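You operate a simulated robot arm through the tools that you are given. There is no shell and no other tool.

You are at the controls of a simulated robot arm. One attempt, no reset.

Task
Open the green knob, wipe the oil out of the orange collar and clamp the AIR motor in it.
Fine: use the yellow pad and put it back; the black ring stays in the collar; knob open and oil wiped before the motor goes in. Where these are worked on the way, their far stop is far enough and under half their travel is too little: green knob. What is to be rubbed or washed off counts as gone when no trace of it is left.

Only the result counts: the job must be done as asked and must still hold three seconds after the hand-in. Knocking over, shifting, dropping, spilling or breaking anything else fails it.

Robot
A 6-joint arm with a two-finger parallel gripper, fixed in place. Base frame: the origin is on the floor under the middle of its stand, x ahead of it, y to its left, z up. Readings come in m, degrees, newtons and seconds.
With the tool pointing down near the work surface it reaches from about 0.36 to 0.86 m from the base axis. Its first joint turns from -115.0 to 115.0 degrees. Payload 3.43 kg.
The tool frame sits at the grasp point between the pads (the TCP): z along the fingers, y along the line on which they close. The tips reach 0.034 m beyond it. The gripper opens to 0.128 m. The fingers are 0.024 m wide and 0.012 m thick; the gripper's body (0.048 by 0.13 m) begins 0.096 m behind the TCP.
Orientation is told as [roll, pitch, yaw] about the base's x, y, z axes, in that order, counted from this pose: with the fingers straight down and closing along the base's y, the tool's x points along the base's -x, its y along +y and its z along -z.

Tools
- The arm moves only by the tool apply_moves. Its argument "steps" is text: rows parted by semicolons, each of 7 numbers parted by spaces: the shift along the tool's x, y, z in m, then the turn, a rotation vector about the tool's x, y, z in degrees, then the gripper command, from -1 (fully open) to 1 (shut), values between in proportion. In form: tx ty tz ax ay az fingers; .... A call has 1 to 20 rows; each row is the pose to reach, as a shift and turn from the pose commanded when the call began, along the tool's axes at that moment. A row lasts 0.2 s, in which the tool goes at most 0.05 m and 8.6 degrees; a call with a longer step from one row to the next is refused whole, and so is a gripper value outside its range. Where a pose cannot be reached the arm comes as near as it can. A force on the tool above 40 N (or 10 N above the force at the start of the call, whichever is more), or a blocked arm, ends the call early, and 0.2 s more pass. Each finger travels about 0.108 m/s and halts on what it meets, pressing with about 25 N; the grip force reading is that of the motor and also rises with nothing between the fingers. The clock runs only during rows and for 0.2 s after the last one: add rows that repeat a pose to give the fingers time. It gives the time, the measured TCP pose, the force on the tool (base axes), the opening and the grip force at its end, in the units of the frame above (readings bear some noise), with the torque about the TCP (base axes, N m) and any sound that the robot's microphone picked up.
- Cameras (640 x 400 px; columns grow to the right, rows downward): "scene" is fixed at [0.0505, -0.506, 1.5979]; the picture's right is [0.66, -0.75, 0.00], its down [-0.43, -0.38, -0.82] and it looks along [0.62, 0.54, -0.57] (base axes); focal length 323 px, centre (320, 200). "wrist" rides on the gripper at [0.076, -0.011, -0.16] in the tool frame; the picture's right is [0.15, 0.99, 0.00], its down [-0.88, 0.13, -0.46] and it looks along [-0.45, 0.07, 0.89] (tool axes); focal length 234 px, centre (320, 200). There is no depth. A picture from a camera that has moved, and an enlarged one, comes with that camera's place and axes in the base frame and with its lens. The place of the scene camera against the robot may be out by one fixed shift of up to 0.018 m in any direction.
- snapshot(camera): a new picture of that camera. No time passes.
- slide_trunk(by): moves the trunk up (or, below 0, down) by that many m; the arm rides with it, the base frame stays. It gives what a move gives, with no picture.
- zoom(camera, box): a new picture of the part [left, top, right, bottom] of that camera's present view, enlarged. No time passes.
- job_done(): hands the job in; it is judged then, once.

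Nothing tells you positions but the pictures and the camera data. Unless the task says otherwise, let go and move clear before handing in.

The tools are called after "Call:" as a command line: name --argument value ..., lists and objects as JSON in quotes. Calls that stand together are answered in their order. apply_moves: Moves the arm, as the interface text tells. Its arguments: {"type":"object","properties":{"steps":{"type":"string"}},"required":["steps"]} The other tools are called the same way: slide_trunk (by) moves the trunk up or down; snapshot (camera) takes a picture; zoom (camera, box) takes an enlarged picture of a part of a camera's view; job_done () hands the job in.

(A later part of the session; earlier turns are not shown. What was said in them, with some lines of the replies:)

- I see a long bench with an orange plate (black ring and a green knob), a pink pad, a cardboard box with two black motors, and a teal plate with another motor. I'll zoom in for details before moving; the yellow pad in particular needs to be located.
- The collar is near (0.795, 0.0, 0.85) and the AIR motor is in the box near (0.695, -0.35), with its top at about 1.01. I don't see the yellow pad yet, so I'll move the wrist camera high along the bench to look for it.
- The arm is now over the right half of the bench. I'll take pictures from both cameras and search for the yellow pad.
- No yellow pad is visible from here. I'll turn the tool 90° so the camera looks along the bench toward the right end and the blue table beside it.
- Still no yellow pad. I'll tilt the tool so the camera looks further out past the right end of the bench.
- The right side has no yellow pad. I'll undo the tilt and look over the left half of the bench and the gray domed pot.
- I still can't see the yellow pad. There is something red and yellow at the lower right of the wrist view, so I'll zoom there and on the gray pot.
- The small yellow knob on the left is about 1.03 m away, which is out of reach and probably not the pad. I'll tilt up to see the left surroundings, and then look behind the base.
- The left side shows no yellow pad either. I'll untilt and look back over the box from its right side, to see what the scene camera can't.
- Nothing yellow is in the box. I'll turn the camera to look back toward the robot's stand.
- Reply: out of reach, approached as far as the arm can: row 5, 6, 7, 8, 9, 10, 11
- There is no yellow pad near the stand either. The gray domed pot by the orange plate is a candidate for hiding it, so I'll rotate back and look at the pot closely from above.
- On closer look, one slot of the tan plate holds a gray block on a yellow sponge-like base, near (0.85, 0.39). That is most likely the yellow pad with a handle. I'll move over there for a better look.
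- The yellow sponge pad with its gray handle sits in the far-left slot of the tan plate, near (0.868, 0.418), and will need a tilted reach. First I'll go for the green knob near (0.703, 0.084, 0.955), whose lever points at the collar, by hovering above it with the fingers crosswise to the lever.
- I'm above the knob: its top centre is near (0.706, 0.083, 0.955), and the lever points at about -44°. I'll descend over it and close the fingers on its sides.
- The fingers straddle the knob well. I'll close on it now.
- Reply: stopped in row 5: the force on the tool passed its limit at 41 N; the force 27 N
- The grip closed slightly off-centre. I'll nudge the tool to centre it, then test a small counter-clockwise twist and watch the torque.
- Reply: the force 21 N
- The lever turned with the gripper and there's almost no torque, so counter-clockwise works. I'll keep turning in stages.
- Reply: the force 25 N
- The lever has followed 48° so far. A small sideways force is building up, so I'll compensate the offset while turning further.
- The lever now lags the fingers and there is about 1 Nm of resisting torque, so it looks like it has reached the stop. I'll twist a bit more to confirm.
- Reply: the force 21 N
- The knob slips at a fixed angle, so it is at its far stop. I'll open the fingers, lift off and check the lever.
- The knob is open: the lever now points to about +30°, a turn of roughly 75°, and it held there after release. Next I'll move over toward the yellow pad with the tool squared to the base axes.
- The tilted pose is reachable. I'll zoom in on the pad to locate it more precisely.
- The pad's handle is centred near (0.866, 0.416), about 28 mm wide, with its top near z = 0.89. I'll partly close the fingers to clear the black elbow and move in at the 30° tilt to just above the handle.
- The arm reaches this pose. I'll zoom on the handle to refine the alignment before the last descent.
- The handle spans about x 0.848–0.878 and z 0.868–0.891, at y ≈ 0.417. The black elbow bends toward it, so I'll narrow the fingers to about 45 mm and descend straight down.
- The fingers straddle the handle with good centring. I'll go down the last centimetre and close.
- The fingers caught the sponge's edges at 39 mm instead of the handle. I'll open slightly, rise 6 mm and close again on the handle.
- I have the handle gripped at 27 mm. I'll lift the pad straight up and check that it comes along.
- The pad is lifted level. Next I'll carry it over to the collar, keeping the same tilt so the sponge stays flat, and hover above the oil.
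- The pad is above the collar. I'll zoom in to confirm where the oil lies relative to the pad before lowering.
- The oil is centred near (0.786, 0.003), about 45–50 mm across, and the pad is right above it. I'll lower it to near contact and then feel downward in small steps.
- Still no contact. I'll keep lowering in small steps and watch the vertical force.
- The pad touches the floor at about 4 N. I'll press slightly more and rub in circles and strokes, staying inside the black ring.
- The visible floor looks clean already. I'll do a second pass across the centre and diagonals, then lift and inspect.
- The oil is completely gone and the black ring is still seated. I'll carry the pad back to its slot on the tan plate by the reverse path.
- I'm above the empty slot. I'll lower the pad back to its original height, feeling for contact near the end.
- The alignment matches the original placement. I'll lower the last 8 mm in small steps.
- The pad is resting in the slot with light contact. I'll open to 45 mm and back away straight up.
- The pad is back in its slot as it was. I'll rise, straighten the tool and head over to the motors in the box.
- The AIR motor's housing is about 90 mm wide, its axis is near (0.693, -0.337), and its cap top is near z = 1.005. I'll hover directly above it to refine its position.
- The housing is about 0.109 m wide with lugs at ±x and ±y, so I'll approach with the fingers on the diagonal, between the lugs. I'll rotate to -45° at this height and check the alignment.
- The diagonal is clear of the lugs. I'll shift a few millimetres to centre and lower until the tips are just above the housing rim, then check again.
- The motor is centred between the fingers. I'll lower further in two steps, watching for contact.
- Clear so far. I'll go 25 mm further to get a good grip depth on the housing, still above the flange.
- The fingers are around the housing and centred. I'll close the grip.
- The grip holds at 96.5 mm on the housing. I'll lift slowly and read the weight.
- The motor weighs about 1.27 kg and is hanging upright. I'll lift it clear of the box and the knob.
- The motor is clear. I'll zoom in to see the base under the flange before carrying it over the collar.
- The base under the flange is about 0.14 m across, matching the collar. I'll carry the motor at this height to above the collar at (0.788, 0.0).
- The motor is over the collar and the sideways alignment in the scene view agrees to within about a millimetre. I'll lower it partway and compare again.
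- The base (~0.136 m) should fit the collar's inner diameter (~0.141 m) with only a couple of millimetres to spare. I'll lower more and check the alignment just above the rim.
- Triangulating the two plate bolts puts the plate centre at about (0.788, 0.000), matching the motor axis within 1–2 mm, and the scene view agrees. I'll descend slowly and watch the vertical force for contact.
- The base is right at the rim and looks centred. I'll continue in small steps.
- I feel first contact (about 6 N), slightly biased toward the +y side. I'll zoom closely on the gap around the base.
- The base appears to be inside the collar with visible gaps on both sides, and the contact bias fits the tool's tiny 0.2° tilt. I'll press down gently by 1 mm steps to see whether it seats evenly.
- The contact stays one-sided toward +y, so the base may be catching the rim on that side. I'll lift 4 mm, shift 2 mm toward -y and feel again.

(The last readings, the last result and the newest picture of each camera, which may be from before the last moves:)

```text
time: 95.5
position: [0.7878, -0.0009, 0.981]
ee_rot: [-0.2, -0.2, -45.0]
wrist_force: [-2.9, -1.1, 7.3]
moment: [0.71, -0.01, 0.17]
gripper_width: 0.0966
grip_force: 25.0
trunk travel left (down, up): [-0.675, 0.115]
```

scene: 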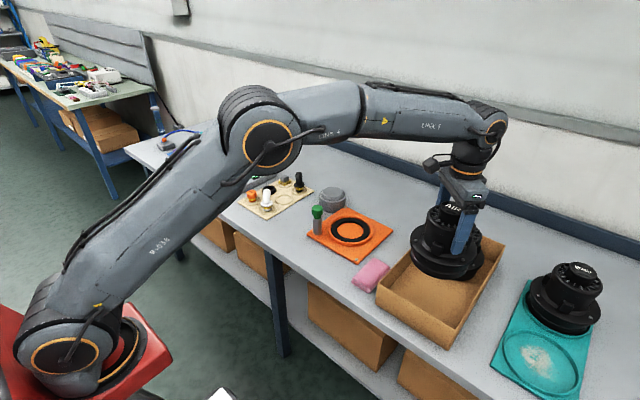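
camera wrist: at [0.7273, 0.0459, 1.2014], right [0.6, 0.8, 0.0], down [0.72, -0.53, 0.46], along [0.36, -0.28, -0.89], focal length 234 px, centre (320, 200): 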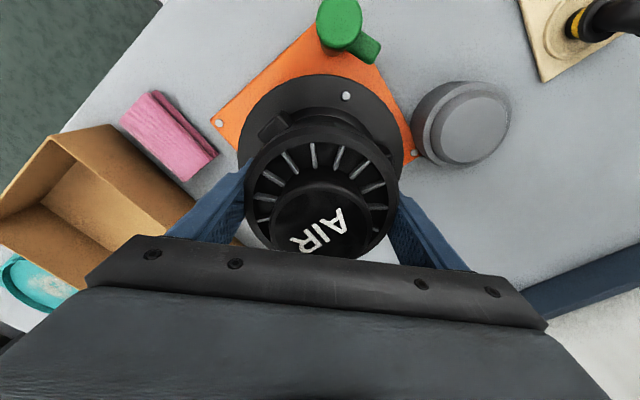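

Call:
zoom --camera "scene" --box '[322, 210, 382, 250]'

Call:
zoom --camera "scene" --box '[326, 215, 350, 245]'

Call:
zoom --camera "scene" --box '[360, 215, 384, 245]'

Call:
zoom --camera "scene" --box '[520, 250, 610, 350]'

```text
10.00 times, centred on (352, 230) of scene
camera zoom: at [0.0505, -0.506, 1.5979], right [0.66, -0.75, 0.0], down [-0.43, -0.38, -0.82], along [0.62, 0.54, -0.57], focal length 3228 px, centre (0, -100)
```

zoom: 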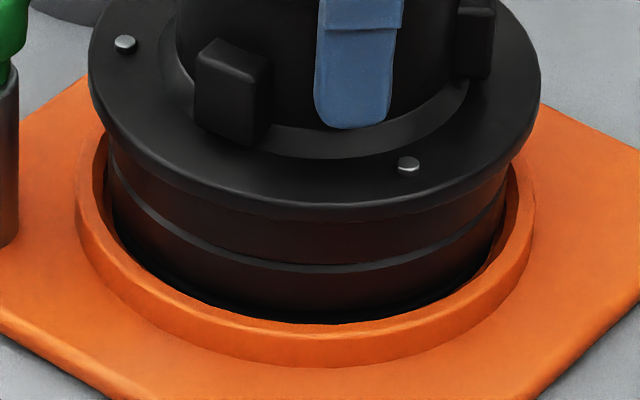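

```text
13.33 times, centred on (338, 230) of scene
camera zoom: at [0.0505, -0.506, 1.5979], right [0.66, -0.75, 0.0], down [-0.43, -0.38, -0.82], along [0.62, 0.54, -0.57], focal length 4304 px, centre (80, -200)
```

zoom: 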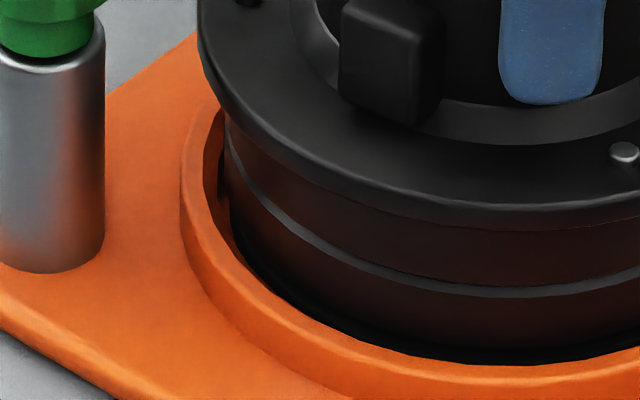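

```text
13.33 times, centred on (372, 230) of scene
camera zoom: at [0.0505, -0.506, 1.5979], right [0.66, -0.75, 0.0], down [-0.43, -0.38, -0.82], along [0.62, 0.54, -0.57], focal length 4304 px, centre (-373, -200)
```

zoom: 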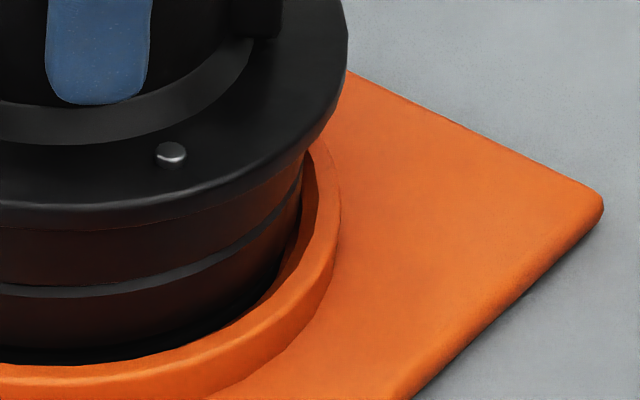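

```text
4.00 times, centred on (565, 300) of scene
camera zoom: at [0.0505, -0.506, 1.5979], right [0.66, -0.75, 0.0], down [-0.43, -0.38, -0.82], along [0.62, 0.54, -0.57], focal length 1291 px, centre (-660, -200)
```

zoom: 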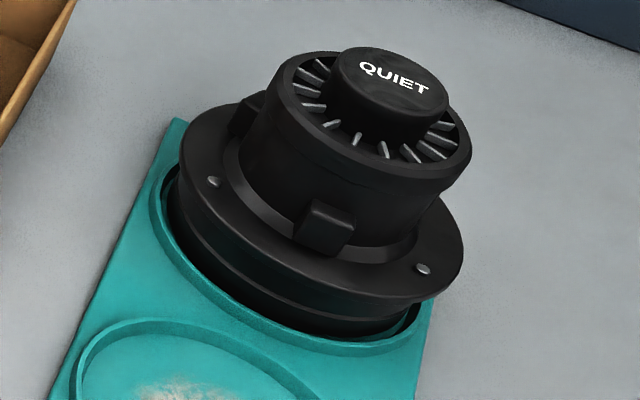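

By comparing the measured drop against earlier views, the base bottom is now below the rim level, so it is inside the collar and resting on the black ring. It sits about 1.5 mm to the right, so I'll lift slightly, recentre and set it down again.

Call:
apply_moves --steps "0 0 -0.003 0 0 0 1; 0.0015 0 -0.004 0 0 0 1; 0.0015 0 -0.003 0 0 0 1; 0.0015 0 -0.0015 0 0 0 1; 0.0015 0 -0.0015 0 0 0 1"

Call:
zoom --camera "scene" --box '[322, 210, 382, 250]'

```text
time: 96.7
position: [0.7871, -0.0005, 0.9812]
ee_rot: [-0.1, -0.1, -45.0]
wrist_force: [-5.4, -1.0, -2.5]
moment: [0.13, 0.14, 0.11]
gripper_width: 0.0963
grip_force: 25.0
trunk travel left (down, up): [-0.675, 0.115]
```

```text
10.00 times, centred on (352, 230) of scene
camera zoom: at [0.0505, -0.506, 1.5979], right [0.66, -0.75, 0.0], down [-0.43, -0.38, -0.82], along [0.62, 0.54, -0.57], focal length 3228 px, centre (0, -100)
```

zoom: 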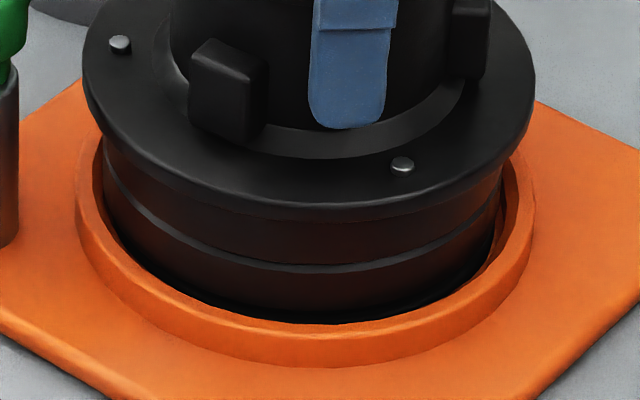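

The contact is now even, with a small moment and balanced gaps. I'll release the motor gently without moving the arm.

Call:
apply_moves --steps "0 0 0 0 0 0 -0.55; 0 0 0 0 0 0 -0.7; 0 0 0 0 0 0 -1; 0 0 0 0 0 0 -1; 0 0 0 0 0 0 -1"

Call:
zoom --camera "scene" --box '[310, 180, 400, 250]'

Call:
snapshot --camera "wrist"

```text
time: 97.9
position: [0.7875, -0.0001, 0.9809]
ee_rot: [-0.2, -0.1, -45.1]
wrist_force: [-0.4, 0.3, 0.6]
moment: [0.02, -0.03, -0.01]
gripper_width: 0.128
grip_force: 0.0
trunk travel left (down, up): [-0.675, 0.115]
```

```text
5.71 times, centred on (355, 215) of scene
camera zoom: at [0.0505, -0.506, 1.5979], right [0.66, -0.75, 0.0], down [-0.43, -0.38, -0.82], along [0.62, 0.54, -0.57], focal length 1844 px, centre (120, 114)
```

zoom: 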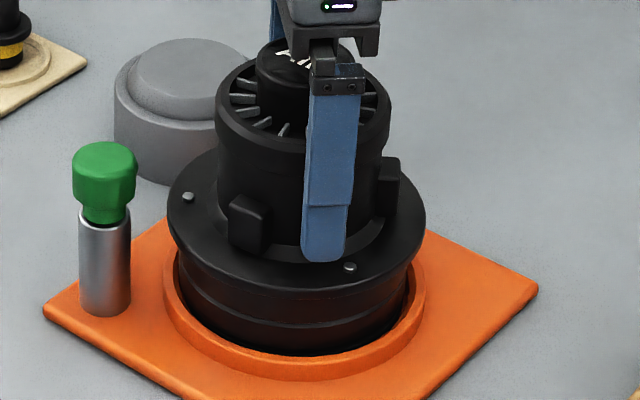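

```text
taken
camera wrist: at [0.7258, 0.0447, 1.1387], right [0.6, 0.8, 0.0], down [0.72, -0.53, 0.46], along [0.36, -0.28, -0.89], focal length 234 px, centre (320, 200)
```

wrist: 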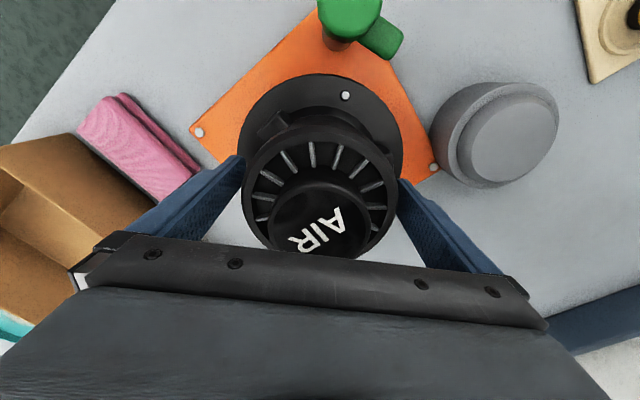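

The motor stands upright on its own. I'll rise straight up and look at how it's seated.

Call:
apply_moves --steps "0 0 -0.02 0 0 0 -1; 0 0 -0.05 0 0 0 -1; 0 0 -0.09 0 0 0 -1; 0 0 -0.13 0 0 0 -1; 0 0 -0.16 0 0 0 -1; 0 0 -0.16 0 0 0 -1"

Call:
zoom --camera "scene" --box '[310, 180, 400, 250]'

Call:
snapshot --camera "wrist"

Call:
zoom --camera "wrist" --box '[210, 20, 450, 220]'

```text
time: 99.3
position: [0.7873, 0.0003, 1.1411]
ee_rot: [-0.3, -0.2, -44.9]
wrist_force: [-0.6, 0.0, 0.1]
moment: [-0.02, 0.02, 0.02]
gripper_width: 0.1278
grip_force: 0.0
trunk travel left (down, up): [-0.675, 0.115]
```

```text
5.71 times, centred on (355, 215) of scene
camera zoom: at [0.0505, -0.506, 1.5979], right [0.66, -0.75, 0.0], down [-0.43, -0.38, -0.82], along [0.62, 0.54, -0.57], focal length 1844 px, centre (120, 114)
```

zoom: 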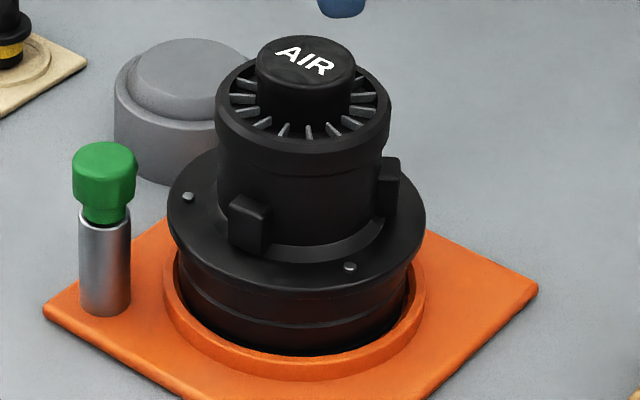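

```text
taken
camera wrist: at [0.7262, 0.0455, 1.2998], right [0.6, 0.8, 0.0], down [0.72, -0.53, 0.46], along [0.36, -0.28, -0.89], focal length 234 px, centre (320, 200)
```

wrist: 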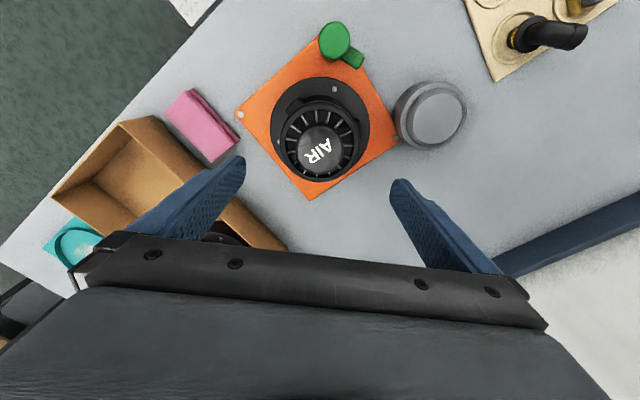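

```text
2.00 times, centred on (330, 120) of wrist
camera zoom: at [0.7262, 0.0455, 1.2998], right [0.6, 0.8, 0.0], down [0.72, -0.53, 0.46], along [0.36, -0.28, -0.89], focal length 468 px, centre (300, 360)
```

zoom: 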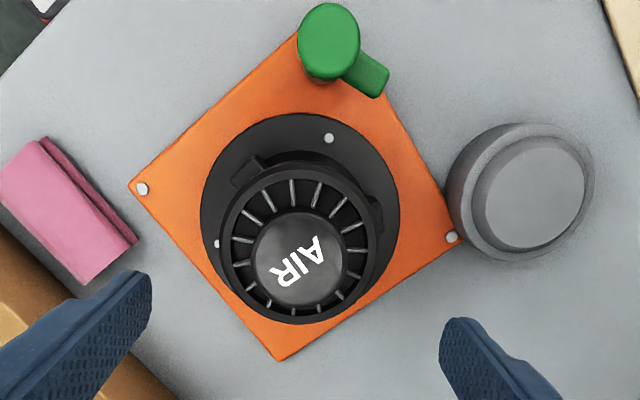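

The motor looks upright and centred. I'll zoom in on the seat to confirm it's inside the collar and on the black ring.

Call:
zoom --camera "scene" --box '[326, 222, 378, 250]'

Call:
zoom --camera "scene" --box '[336, 226, 366, 246]'

Call:
zoom --camera "scene" --box '[530, 290, 600, 350]'

```text
12.31 times, centred on (352, 236) of scene
camera zoom: at [0.0505, -0.506, 1.5979], right [0.66, -0.75, 0.0], down [-0.43, -0.38, -0.82], along [0.62, 0.54, -0.57], focal length 3973 px, centre (-74, -243)
```

zoom: 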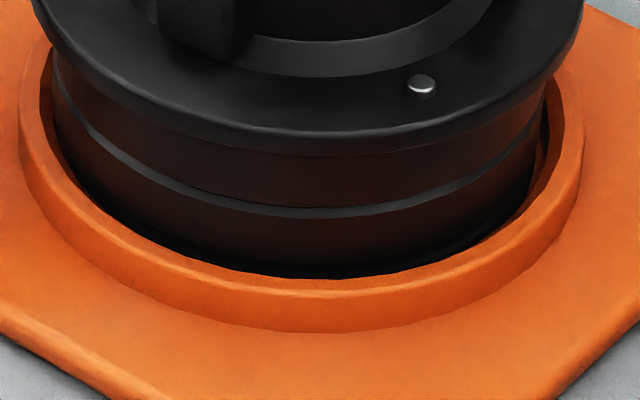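

```text
16.00 times, centred on (351, 236) of scene
camera zoom: at [0.0505, -0.506, 1.5979], right [0.66, -0.75, 0.0], down [-0.43, -0.38, -0.82], along [0.62, 0.54, -0.57], focal length 5164 px, centre (-176, -376)
```

zoom: 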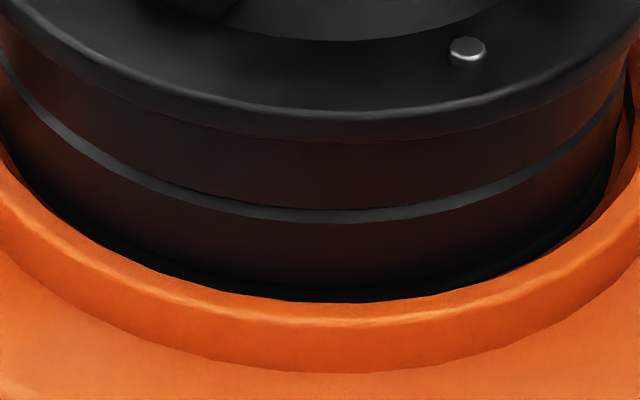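

```text
6.67 times, centred on (565, 320) of scene
camera zoom: at [0.0505, -0.506, 1.5979], right [0.66, -0.75, 0.0], down [-0.43, -0.38, -0.82], along [0.62, 0.54, -0.57], focal length 2152 px, centre (-1313, -600)
```

zoom: 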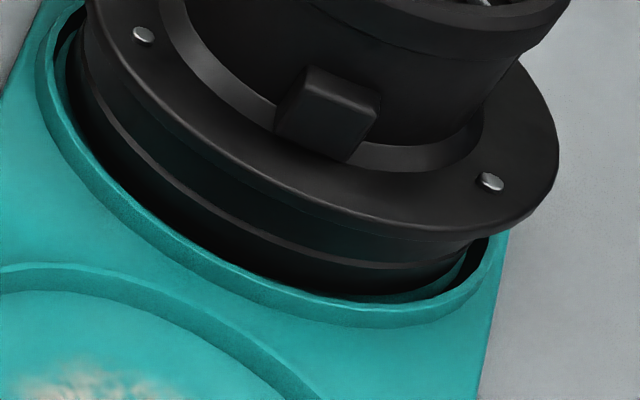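

The motor sits inside the collar with gaps all around. Next I'll clamp it: move above the knob with the fingers set crosswise to the lever (now at about +30°) and partly closed to stay clear of the motor.

Call:
apply_moves --steps "0.0135 0 0 0 0 -8.4 -0.4; 0.027 0 0 0 0 -16.8 -0.1; 0.0405 0 0 0 0 -25.2 -0.1; 0.054 0 0 0 0 -33.6 -0.1; 0.0675 0 0 0 0 -42 -0.1; 0.081 0 0 0 0 -50.4 -0.1; 0.0945 0 0 0 0 -58.8 -0.1; 0.108 -0.001 0 0 0 -67.2 -0.1; 0.1195 -0.0011 0 0 0 -75 -0.1; 0.1195 -0.0011 0 0 0 -75 -0.1"

Call:
snapshot --camera "wrist"

Call:
zoom --camera "wrist" --box '[220, 60, 420, 240]'

Call:
zoom --camera "scene" --box '[290, 140, 400, 250]'

```text
time: 101.5
position: [0.7011, 0.0832, 1.1405]
ee_rot: [0.0, 0.2, 30.2]
wrist_force: [-0.3, -0.2, -0.7]
moment: [0.01, 0.02, -0.04]
gripper_width: 0.0704
grip_force: 0.0
trunk travel left (down, up): [-0.675, 0.115]
```

```text
taken
camera wrist: at [0.6419, 0.0354, 1.2988], right [-0.62, 0.78, 0.0], down [0.7, 0.56, 0.45], along [0.36, 0.28, -0.89], focal length 234 px, centre (320, 200)
```

wrist: 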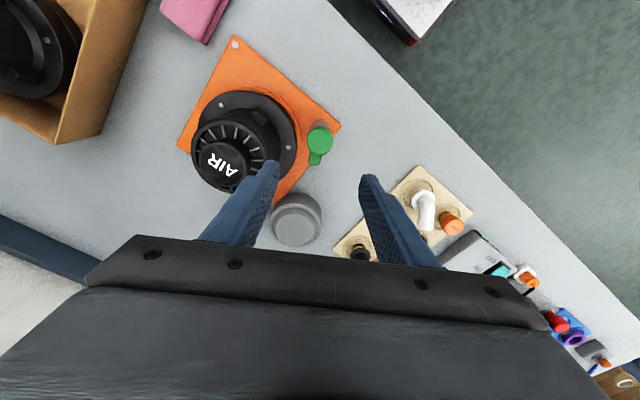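

```text
2.22 times, centred on (320, 150) of wrist
camera zoom: at [0.6419, 0.0354, 1.2988], right [-0.62, 0.78, 0.0], down [0.7, 0.56, 0.45], along [0.36, 0.28, -0.89], focal length 520 px, centre (320, 311)
```

zoom: 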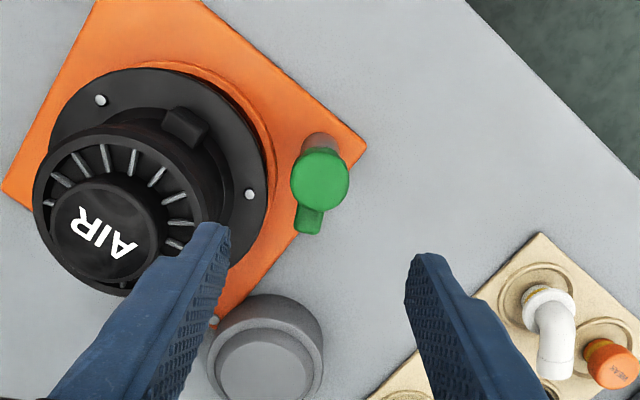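

```text
3.64 times, centred on (345, 195) of scene
camera zoom: at [0.0505, -0.506, 1.5979], right [0.66, -0.75, 0.0], down [-0.43, -0.38, -0.82], along [0.62, 0.54, -0.57], focal length 1174 px, centre (229, 218)
```

zoom: 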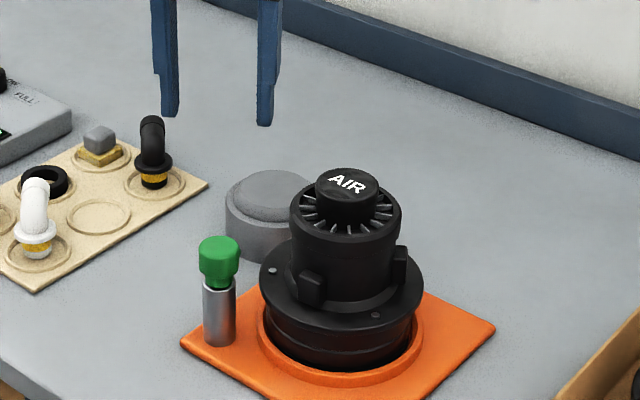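

The knob is centred between the fingers to within a millimetre or so, and the lever is at about +25°. I'll descend partway with the narrow opening and check the clearance to the motor.

Call:
apply_moves --steps "-0.003 0.001 0.04 0 0 0 -0.1; -0.003 0.001 0.08 0 0 0 -0.1; -0.003 0.001 0.12 0 0 0 -0.1; -0.003 0.001 0.135 0 0 0 -0.1; -0.003 0.001 0.135 0 0 0 -0.1"

Call:
snapshot --camera "wrist"

Call:
zoom --camera "scene" --box '[290, 160, 390, 250]'

```text
time: 102.7
position: [0.7026, 0.0841, 1.0048]
ee_rot: [-0.1, 0.2, 30.0]
wrist_force: [-0.8, 0.3, 0.7]
moment: [0.0, 0.01, 0.02]
gripper_width: 0.0704
grip_force: 0.0
trunk travel left (down, up): [-0.675, 0.115]
```

```text
taken
camera wrist: at [0.6436, 0.0378, 1.1639], right [-0.62, 0.78, 0.0], down [0.7, 0.56, 0.45], along [0.36, 0.28, -0.89], focal length 234 px, centre (320, 200)
```

wrist: 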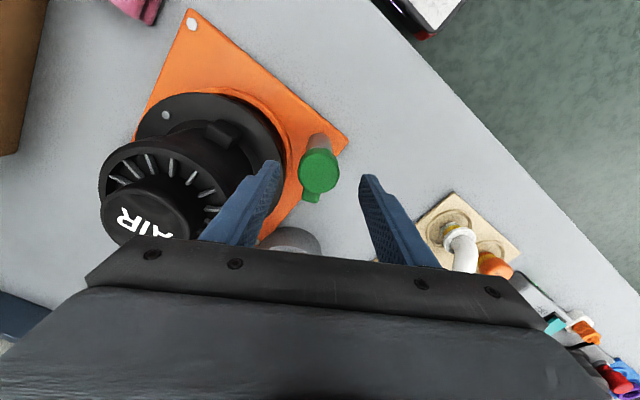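

```text
4.44 times, centred on (340, 205) of scene
camera zoom: at [0.0505, -0.506, 1.5979], right [0.66, -0.75, 0.0], down [-0.43, -0.38, -0.82], along [0.62, 0.54, -0.57], focal length 1435 px, centre (231, 178)
```

zoom: 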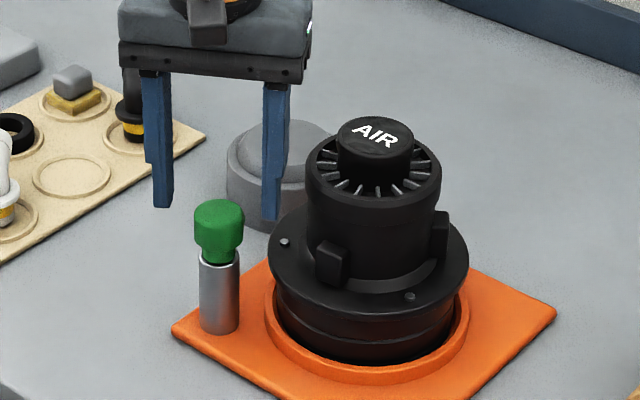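

Everything is aligned. I'll descend the remaining 43 mm so the fingers straddle the knob.

Call:
apply_moves --steps "0 0 0.02 0 0 0 -0.1; 0 0 0.043 0 0 0 -0.1; 0 0 0.043 0 0 0 -0.1"

Call:
snapshot --camera "wrist"

Call:
zoom --camera "scene" --box '[290, 160, 390, 250]'

```text
time: 103.5
position: [0.7019, 0.0847, 0.9624]
ee_rot: [-0.3, 0.1, 30.0]
wrist_force: [-4.5, -0.9, 17.8]
moment: [-0.54, -0.35, -0.33]
gripper_width: 0.0697
grip_force: 0.0
trunk travel left (down, up): [-0.675, 0.115]
```

```text
taken
camera wrist: at [0.643, 0.0372, 1.1224], right [-0.62, 0.78, 0.0], down [0.7, 0.55, 0.45], along [0.36, 0.28, -0.89], focal length 234 px, centre (320, 200)
```

wrist: 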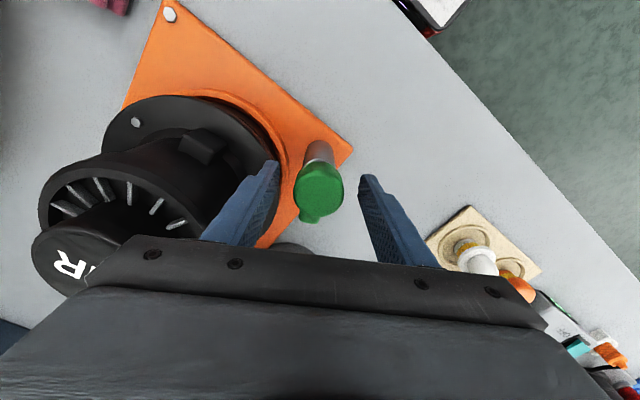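

```text
4.44 times, centred on (340, 205) of scene
camera zoom: at [0.0505, -0.506, 1.5979], right [0.66, -0.75, 0.0], down [-0.43, -0.38, -0.82], along [0.62, 0.54, -0.57], focal length 1435 px, centre (231, 178)
```

zoom: 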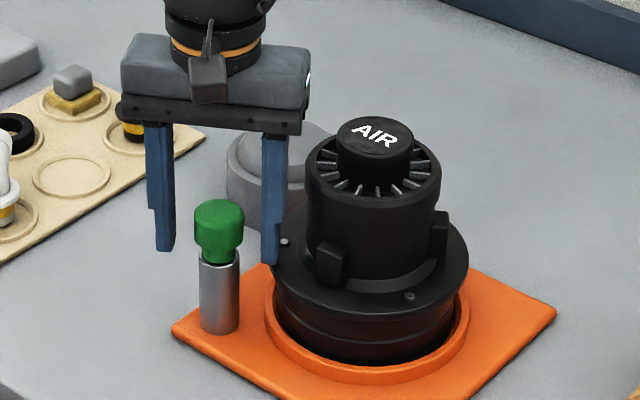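

A finger tip on the motor side has touched the flange edge (about 18 N), so I'll back up right away and re-check the heights.

Call:
apply_moves --steps "0 0 -0.006 0 0 0 -0.1; 0 0 -0.012 0 0 0 -0.1; 0 0 -0.012 0 0 0 -0.1"

Call:
zoom --camera "wrist" --box '[240, 80, 400, 240]'

Call:
zoom --camera "scene" --box '[310, 190, 380, 250]'

```text
time: 104.3
position: [0.7038, 0.0862, 0.9753]
ee_rot: [-0.1, 0.2, 30.0]
wrist_force: [-0.8, 0.2, 0.3]
moment: [0.01, 0.02, 0.03]
gripper_width: 0.0704
grip_force: 0.0
trunk travel left (down, up): [-0.675, 0.115]
```

```text
2.50 times, centred on (320, 160) of wrist
camera zoom: at [0.6437, 0.0375, 1.1331], right [-0.62, 0.78, 0.0], down [0.7, 0.56, 0.45], along [0.36, 0.28, -0.89], focal length 585 px, centre (320, 300)
```

zoom: 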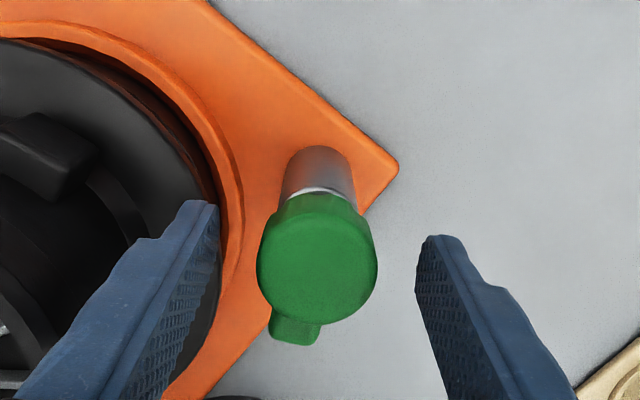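

```text
6.67 times, centred on (345, 220) of scene
camera zoom: at [0.0505, -0.506, 1.5979], right [0.66, -0.75, 0.0], down [-0.43, -0.38, -0.82], along [0.62, 0.54, -0.57], focal length 2152 px, centre (153, 67)
```

zoom: 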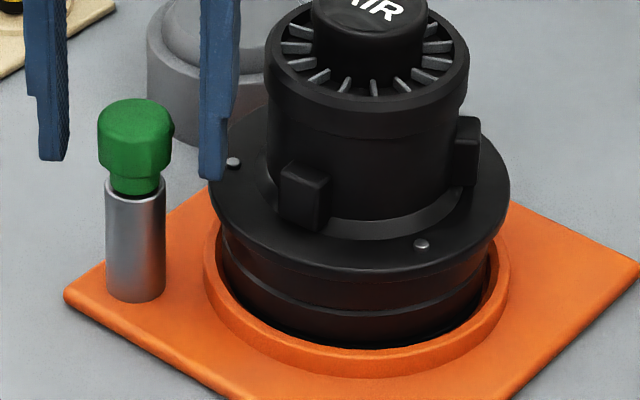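

From that touch, the flange top is near z = 0.928 and the lever sits just above it, so I only need to grip the knob a bit higher. I'll lower 3 mm (tips ~10 mm above the flange) and close on the knob.

Call:
apply_moves --steps "0 0 0.003 0 0 0 -0.1; 0 0 0.003 0 0 0 0.3; 0 0 0.003 0 0 0 0.5; 0 0 0.003 0 0 0 1; 0 0 0.003 0 0 0 1"

Call:
zoom --camera "wrist" --box '[240, 80, 400, 240]'

```text
time: 105.5
position: [0.7038, 0.0832, 0.97]
ee_rot: [-0.3, 0.2, 30.0]
wrist_force: [6.9, -9.0, -2.9]
moment: [0.23, -0.42, 0.05]
gripper_width: 0.0376
grip_force: 45.3
trunk travel left (down, up): [-0.675, 0.115]
```

```text
2.50 times, centred on (320, 160) of wrist
camera zoom: at [0.6442, 0.0364, 1.13], right [-0.62, 0.78, 0.0], down [0.7, 0.55, 0.45], along [0.36, 0.28, -0.89], focal length 585 px, centre (320, 300)
```

zoom: 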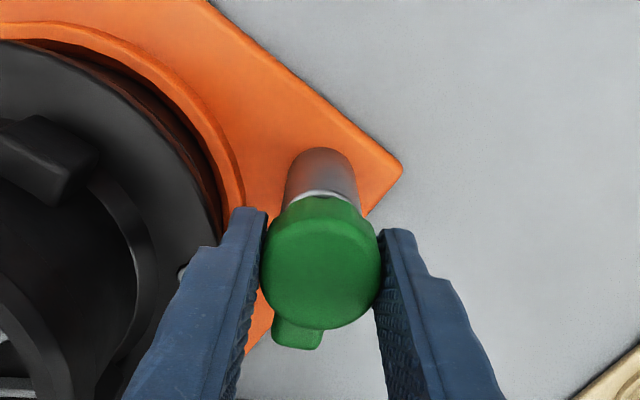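

The knob is gripped. I'll turn it clockwise, back toward the motor, in stages and watch the torque.

Call:
apply_moves --steps "0 -0.0015 0 0 0 0 1; 0 -0.0015 0 0 0 8 1; 0 -0.0015 0 0 0 16 1; 0 -0.0015 0 0 0 24 1; 0 -0.0015 0 0 0 32 1; 0 -0.0015 0 0 0 32 1"

Call:
zoom --camera "wrist" --box '[240, 80, 400, 240]'

Call:
zoom --camera "scene" --box '[310, 190, 380, 250]'

```text
time: 106.9
position: [0.7043, 0.0834, 0.9711]
ee_rot: [-0.2, 0.0, -2.1]
wrist_force: [5.4, -8.6, 3.2]
moment: [0.34, 0.74, 0.0]
gripper_width: 0.0373
grip_force: 45.0
trunk travel left (down, up): [-0.675, 0.115]
```

```text
2.50 times, centred on (320, 160) of wrist
camera zoom: at [0.6284, 0.0746, 1.1299], right [-0.11, 0.99, 0.0], down [0.89, 0.1, 0.45], along [0.45, 0.05, -0.89], focal length 585 px, centre (320, 300)
```

zoom: 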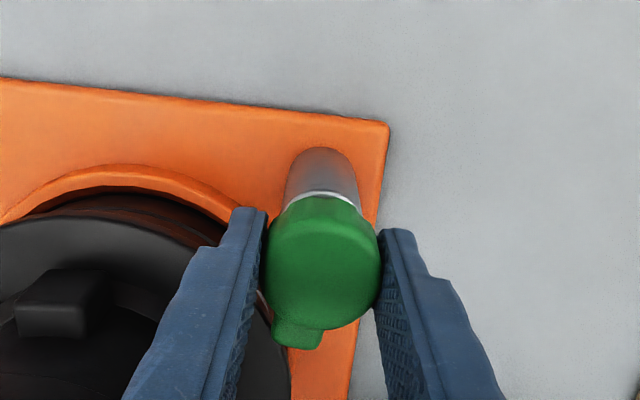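

```text
6.67 times, centred on (345, 220) of scene
camera zoom: at [0.0505, -0.506, 1.5979], right [0.66, -0.75, 0.0], down [-0.43, -0.38, -0.82], along [0.62, 0.54, -0.57], focal length 2152 px, centre (153, 67)
```

zoom: 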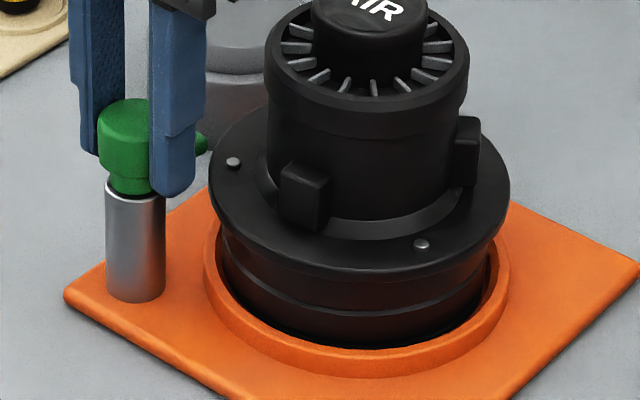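

The lever follows the grip. I'll continue the clockwise turn toward the flange.

Call:
apply_moves --steps "0 -0.0007 0 0 0 0 1; 0 -0.0007 0 0 0 8 1; 0 -0.0007 0 0 0 16 1; 0 -0.0007 0 0 0 24 1; 0 -0.0007 0 0 0 24 1"

Call:
zoom --camera "wrist" --box '[240, 80, 400, 240]'

Call:
zoom --camera "scene" --box '[310, 190, 380, 250]'

```text
time: 108.1
position: [0.7026, 0.082, 0.9705]
ee_rot: [-0.2, 0.0, -26.1]
wrist_force: [2.6, -9.3, 4.5]
moment: [0.6, 0.35, 0.04]
gripper_width: 0.0376
grip_force: 44.3
trunk travel left (down, up): [-0.675, 0.115]
```

```text
2.50 times, centred on (320, 160) of wrist
camera zoom: at [0.6314, 0.1056, 1.1297], right [0.3, 0.95, 0.0], down [0.85, -0.27, 0.46], along [0.43, -0.14, -0.89], focal length 585 px, centre (320, 300)
```

zoom: 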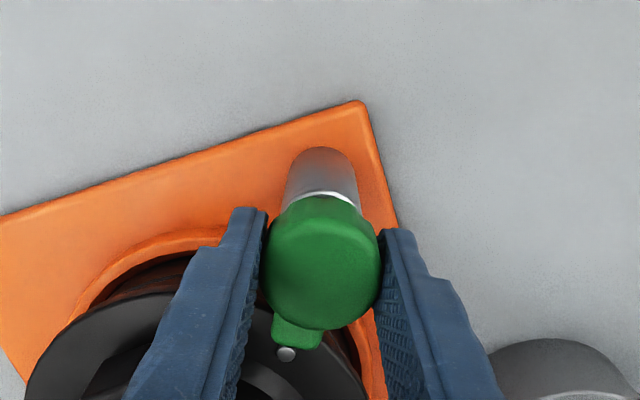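

```text
6.67 times, centred on (345, 220) of scene
camera zoom: at [0.0505, -0.506, 1.5979], right [0.66, -0.75, 0.0], down [-0.43, -0.38, -0.82], along [0.62, 0.54, -0.57], focal length 2152 px, centre (153, 67)
```

zoom: 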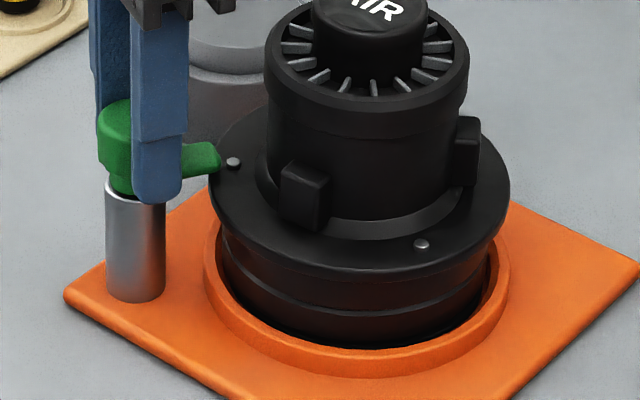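

The lever is coming over the flange edge with almost no torque. I'll continue to the closed position, looking for the stop.

Call:
apply_moves --steps "0 -0.0005 0 0 0 0 1; 0 -0.0005 0 0 0 6 1; 0 -0.0005 0 0 0 12 1; 0 -0.0005 0 0 0 12 1"

Call:
zoom --camera "wrist" --box '[240, 80, 400, 240]'

Call:
zoom --camera "scene" --box '[310, 190, 380, 250]'

```text
time: 109.1
position: [0.7044, 0.0812, 0.9713]
ee_rot: [-0.3, 0.0, -38.1]
wrist_force: [-1.0, -6.2, 4.0]
moment: [0.74, 0.35, -0.01]
gripper_width: 0.0377
grip_force: 44.7
trunk travel left (down, up): [-0.675, 0.115]
```

```text
2.50 times, centred on (320, 160) of wrist
camera zoom: at [0.6376, 0.1199, 1.1297], right [0.49, 0.87, 0.0], down [0.77, -0.44, 0.46], along [0.39, -0.23, -0.89], focal length 585 px, centre (320, 300)
```

zoom: 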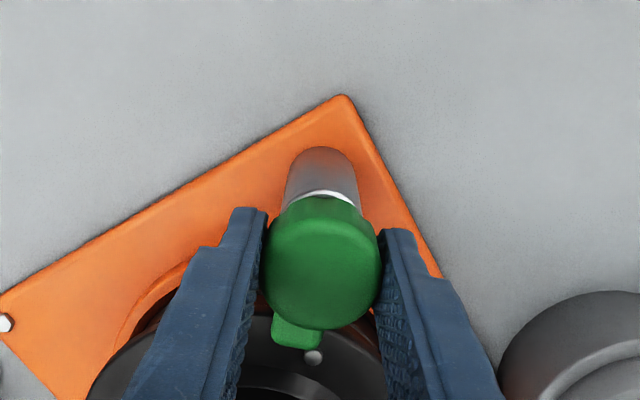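

```text
6.67 times, centred on (345, 220) of scene
camera zoom: at [0.0505, -0.506, 1.5979], right [0.66, -0.75, 0.0], down [-0.43, -0.38, -0.82], along [0.62, 0.54, -0.57], focal length 2152 px, centre (153, 67)
```

zoom: 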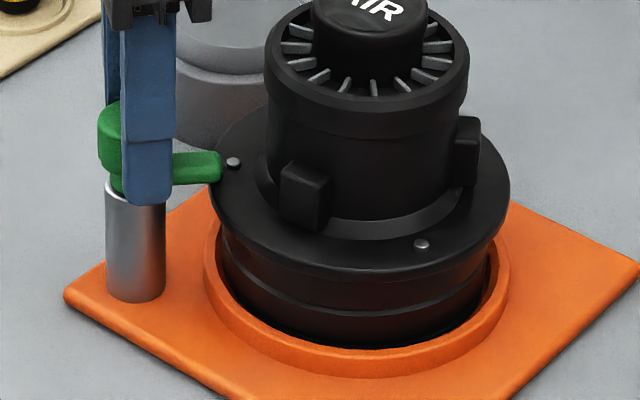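

The lever now overlaps the flange edge from above. I'll turn the last bit until I feel the closed stop.

Call:
apply_moves --steps "0 0 0 0 0 4 1; 0 0 0 0 0 8 1; 0 0 0 0 0 8 1"

Call:
zoom --camera "wrist" --box '[240, 80, 400, 240]'

Call:
zoom --camera "scene" --box '[310, 190, 380, 250]'

```text
time: 109.9
position: [0.7042, 0.0818, 0.9717]
ee_rot: [-0.2, -0.2, -46.1]
wrist_force: [-3.7, -7.4, 1.6]
moment: [0.25, -0.21, 0.58]
gripper_width: 0.0377
grip_force: 44.9
trunk travel left (down, up): [-0.675, 0.115]
```

```text
2.50 times, centred on (320, 160) of wrist
camera zoom: at [0.6434, 0.1285, 1.1295], right [0.61, 0.79, 0.0], down [0.71, -0.54, 0.46], along [0.36, -0.28, -0.89], focal length 585 px, centre (320, 300)
```

zoom: 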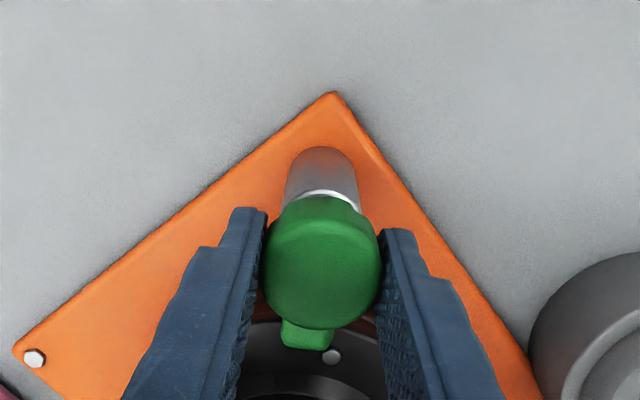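

```text
6.67 times, centred on (345, 220) of scene
camera zoom: at [0.0505, -0.506, 1.5979], right [0.66, -0.75, 0.0], down [-0.43, -0.38, -0.82], along [0.62, 0.54, -0.57], focal length 2152 px, centre (153, 67)
```

zoom: 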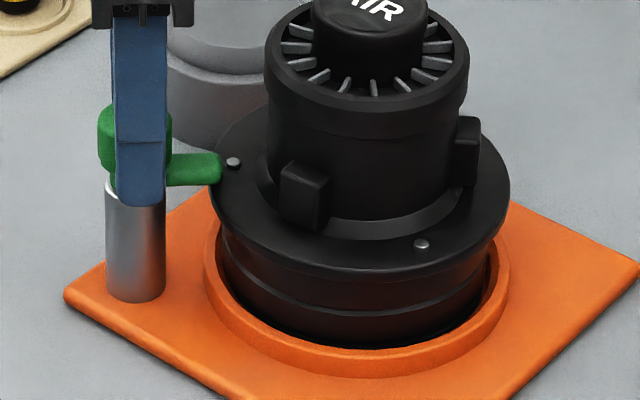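

The torque is rising (0.58 Nm) and the lever is back at its original closed angle. I'll give a small extra twist to make sure it's fully against the stop.

Call:
apply_moves --steps "0 0 0 0 0 4 1; 0 0 0 0 0 7 1; 0 0 0 0 0 7 1"

Call:
zoom --camera "scene" --box '[310, 190, 380, 250]'

Call:
zoom --camera "wrist" --box '[240, 80, 400, 240]'

```text
time: 110.7
position: [0.7026, 0.0812, 0.9718]
ee_rot: [-0.3, -0.1, -53.1]
wrist_force: [-5.7, -10.6, -1.5]
moment: [0.32, -0.16, 0.38]
gripper_width: 0.0374
grip_force: 45.5
trunk travel left (down, up): [-0.675, 0.115]
```

```text
6.67 times, centred on (345, 220) of scene
camera zoom: at [0.0505, -0.506, 1.5979], right [0.66, -0.75, 0.0], down [-0.43, -0.38, -0.82], along [0.62, 0.54, -0.57], focal length 2152 px, centre (153, 67)
```

zoom: 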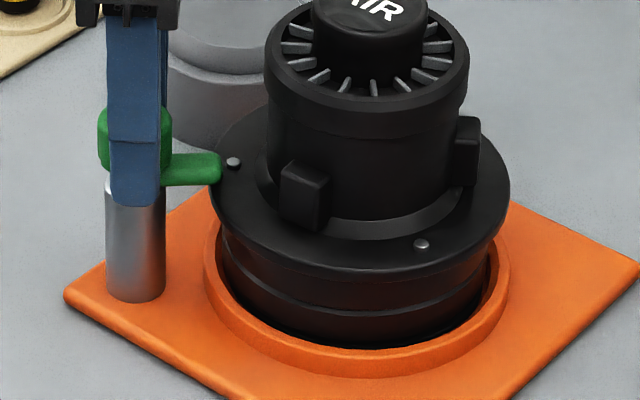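

```text
2.50 times, centred on (320, 160) of wrist
camera zoom: at [0.6497, 0.1353, 1.1294], right [0.7, 0.71, 0.0], down [0.63, -0.62, 0.46], along [0.32, -0.32, -0.89], focal length 585 px, centre (320, 300)
```

zoom: 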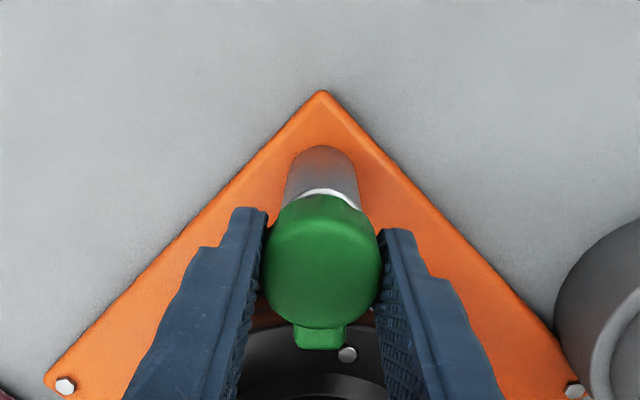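

The lever stays put while the fingers slip, so the clamp is fully closed. I'll release the knob and rise straight up.

Call:
apply_moves --steps "0 0 0 0 0 0 0.2; 0 0 0 0 0 0 -0.1; 0 0 0 0 0 0 -0.1; 0 0 -0.03 0 0 0 -0.1; 0 0 -0.07 0 0 0 -0.1; 0 0 -0.11 0 0 0 -0.1; 0 0 -0.15 0 0 0 -0.1; 0 0 -0.19 0 0 0 -0.1; 0 0 -0.19 0 0 0 -0.1"

Call:
snapshot --camera "wrist"

Call:
zoom --camera "scene" --box '[310, 190, 380, 250]'

Call:
snapshot --camera "scene"

```text
time: 112.7
position: [0.7054, 0.0839, 1.1611]
ee_rot: [-0.3, 0.0, -53.1]
wrist_force: [0.0, 0.5, -0.5]
moment: [0.03, 0.02, 0.0]
gripper_width: 0.0702
grip_force: 0.1
trunk travel left (down, up): [-0.675, 0.115]
```

```text
taken
camera wrist: at [0.6509, 0.1377, 1.32], right [0.7, 0.71, 0.0], down [0.64, -0.62, 0.46], along [0.32, -0.32, -0.89], focal length 234 px, centre (320, 200)
```

wrist: 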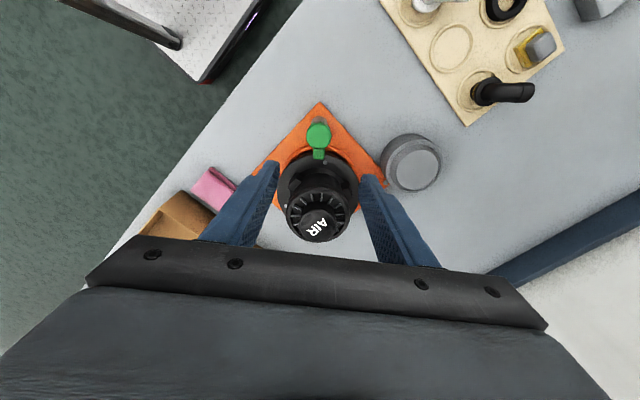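

```text
6.67 times, centred on (345, 220) of scene
camera zoom: at [0.0505, -0.506, 1.5979], right [0.66, -0.75, 0.0], down [-0.43, -0.38, -0.82], along [0.62, 0.54, -0.57], focal length 2152 px, centre (153, 67)
```

zoom: 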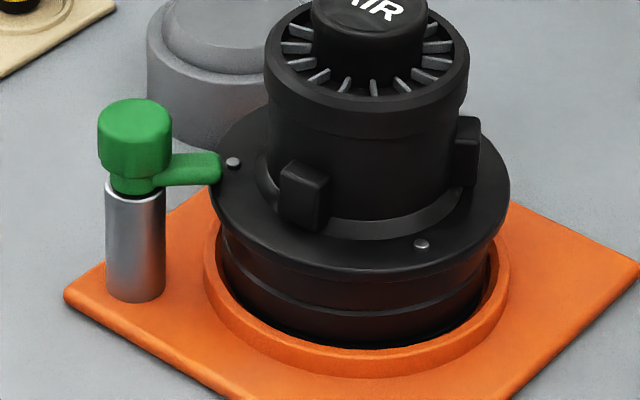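

```text
taken
```

scene: 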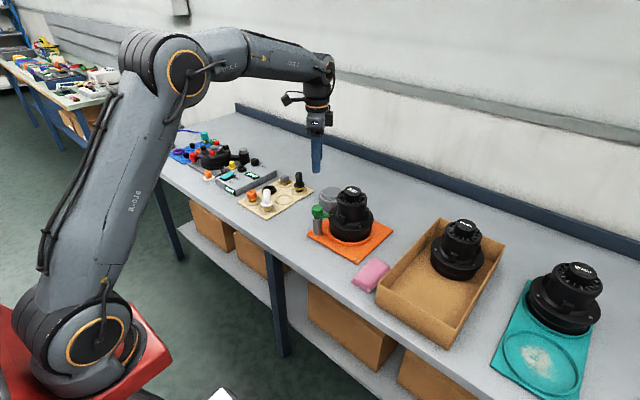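

The lever is closed over the flange. I'll check from the wrist camera and compare with the other parts of the scene before finishing.

Call:
zoom --camera "wrist" --box '[240, 90, 400, 250]'

Call:
zoom --camera "wrist" --box '[380, 0, 580, 150]'

Call:
zoom --camera "scene" --box '[340, 180, 520, 340]'

Call:
zoom --camera "scene" --box '[325, 205, 350, 225]'

```text
2.50 times, centred on (320, 170) of wrist
camera zoom: at [0.6509, 0.1377, 1.32], right [0.7, 0.71, 0.0], down [0.64, -0.62, 0.46], along [0.32, -0.32, -0.89], focal length 585 px, centre (320, 275)
```

zoom: 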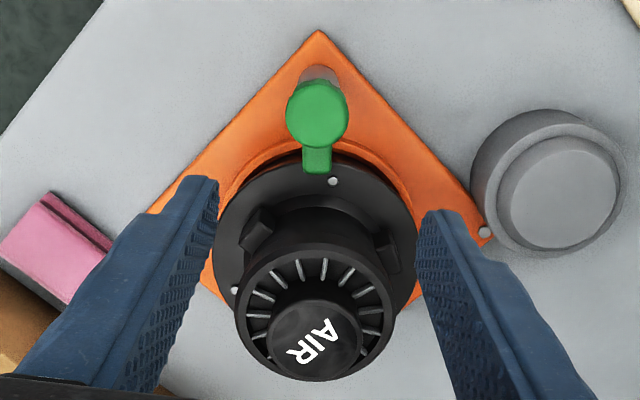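

```text
2.67 times, centred on (480, 75) of wrist
camera zoom: at [0.6509, 0.1377, 1.32], right [0.7, 0.71, 0.0], down [0.64, -0.62, 0.46], along [0.32, -0.32, -0.89], focal length 624 px, centre (-107, 533)
```

zoom: 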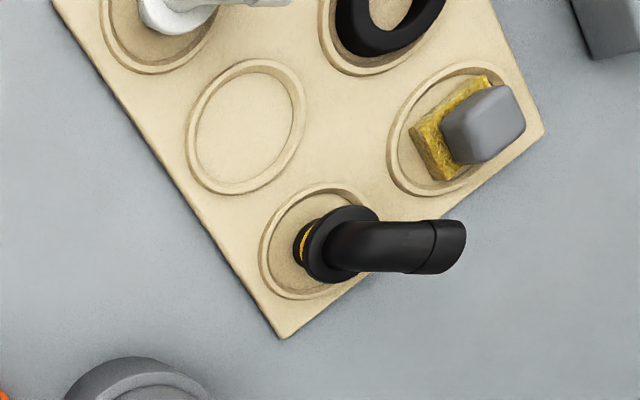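

```text
2.50 times, centred on (430, 260) of scene
camera zoom: at [0.0505, -0.506, 1.5979], right [0.66, -0.75, 0.0], down [-0.43, -0.38, -0.82], along [0.62, 0.54, -0.57], focal length 807 px, centre (45, 50)
```

zoom: 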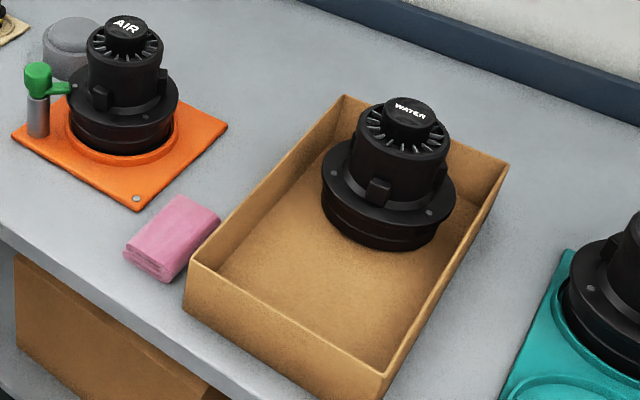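

```text
16.00 times, centred on (338, 215) of scene
camera zoom: at [0.0505, -0.506, 1.5979], right [0.66, -0.75, 0.0], down [-0.43, -0.38, -0.82], along [0.62, 0.54, -0.57], focal length 5164 px, centre (40, -40)
```

zoom: 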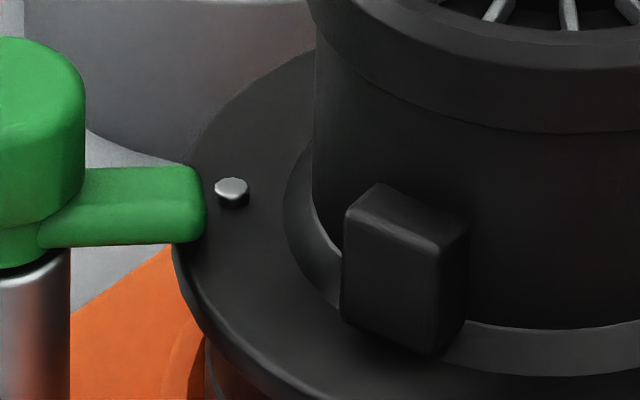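

The lever overlaps the flange from above, and the motor, pad, box and neighbours are all in place. I'll move the arm up and clear, then take a last look.

Call:
apply_moves --steps "0 0 -0.04 0 0 0 -0.5; 0.03 0 -0.08 0 0 0 -1; 0.07 0 -0.09 0 0 0 -1; 0.11 0 -0.09 0 0 0 -1; 0.15 0 -0.09 0 0 0 -1; 0.19 0 -0.09 0 0 0 -1; 0.22 0 -0.09 0 0 0 -1; 0.22 0 -0.09 0 0 0 -1"

Call:
snapshot --camera "scene"

Call:
zoom --camera "scene" --box '[230, 150, 410, 270]'

Call:
snapshot --camera "wrist"

```text
time: 114.5
position: [0.5724, 0.2584, 1.2497]
ee_rot: [-0.2, 0.0, -53.0]
wrist_force: [0.4, -1.1, -0.2]
moment: [0.02, 0.0, 0.01]
gripper_width: 0.128
grip_force: 0.0
trunk travel left (down, up): [-0.675, 0.115]
```

```text
taken
```

scene: 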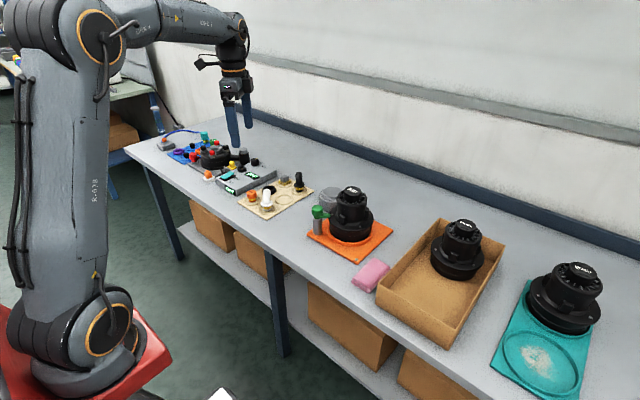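

```text
3.33 times, centred on (320, 210) of scene
camera zoom: at [0.0505, -0.506, 1.5979], right [0.66, -0.75, 0.0], down [-0.43, -0.38, -0.82], along [0.62, 0.54, -0.57], focal length 1076 px, centre (320, 167)
```

zoom: 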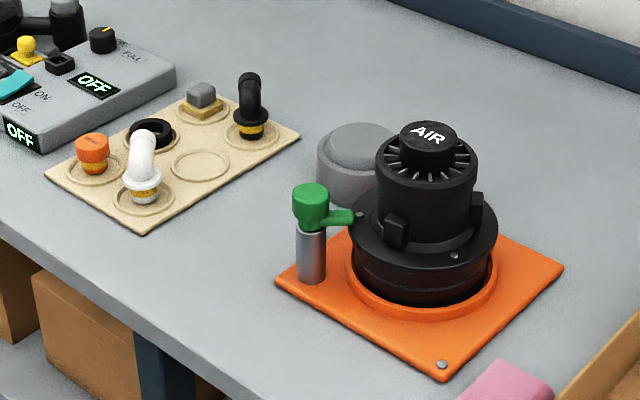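

```text
taken
camera wrist: at [0.5183, 0.3124, 1.4088], right [0.7, 0.71, 0.0], down [0.63, -0.62, 0.46], along [0.32, -0.32, -0.89], focal length 234 px, centre (320, 200)
```

wrist: 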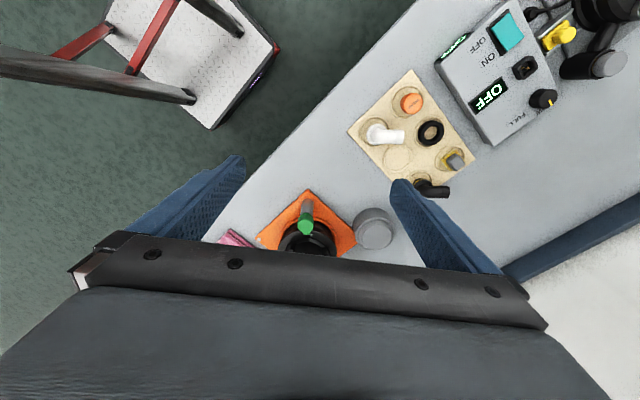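

The AIR motor stands in the orange collar on the black ring, with the green lever closed over its flange. The oil is wiped, the yellow pad is back in its slot and the arm is clear, so I'm handing in.

Call:
job_done

```text
The job is handed in.
```

The AIR motor is clamped in the orange collar and I've handed the job in; I have no verdict back yet.

- **Green knob:** I turned it about 70–75° to its far stop before any wiping. After the motor was in, I turned it back to its closed stop, and the lever now sits over the edge of the motor's flange.
- **Oil:** I wiped it with the yellow pad until no trace was visible. The black ring stayed in the collar.
- **Yellow pad:** It is back in its slot on the tan plate, in the same position as before as far as the pictures show.
- **AIR motor:** It stands upright inside the collar with a gap on the sides I could see. I judged from the pictures and the force readings that it rests on the black ring, since I could not see underneath it.

While reaching for the knob the second time, one finger touched the motor's flange with about 18 N. I backed off at once and the motor did not move. Nothing else looked disturbed in the last pictures, and the arm was clear at hand-in.
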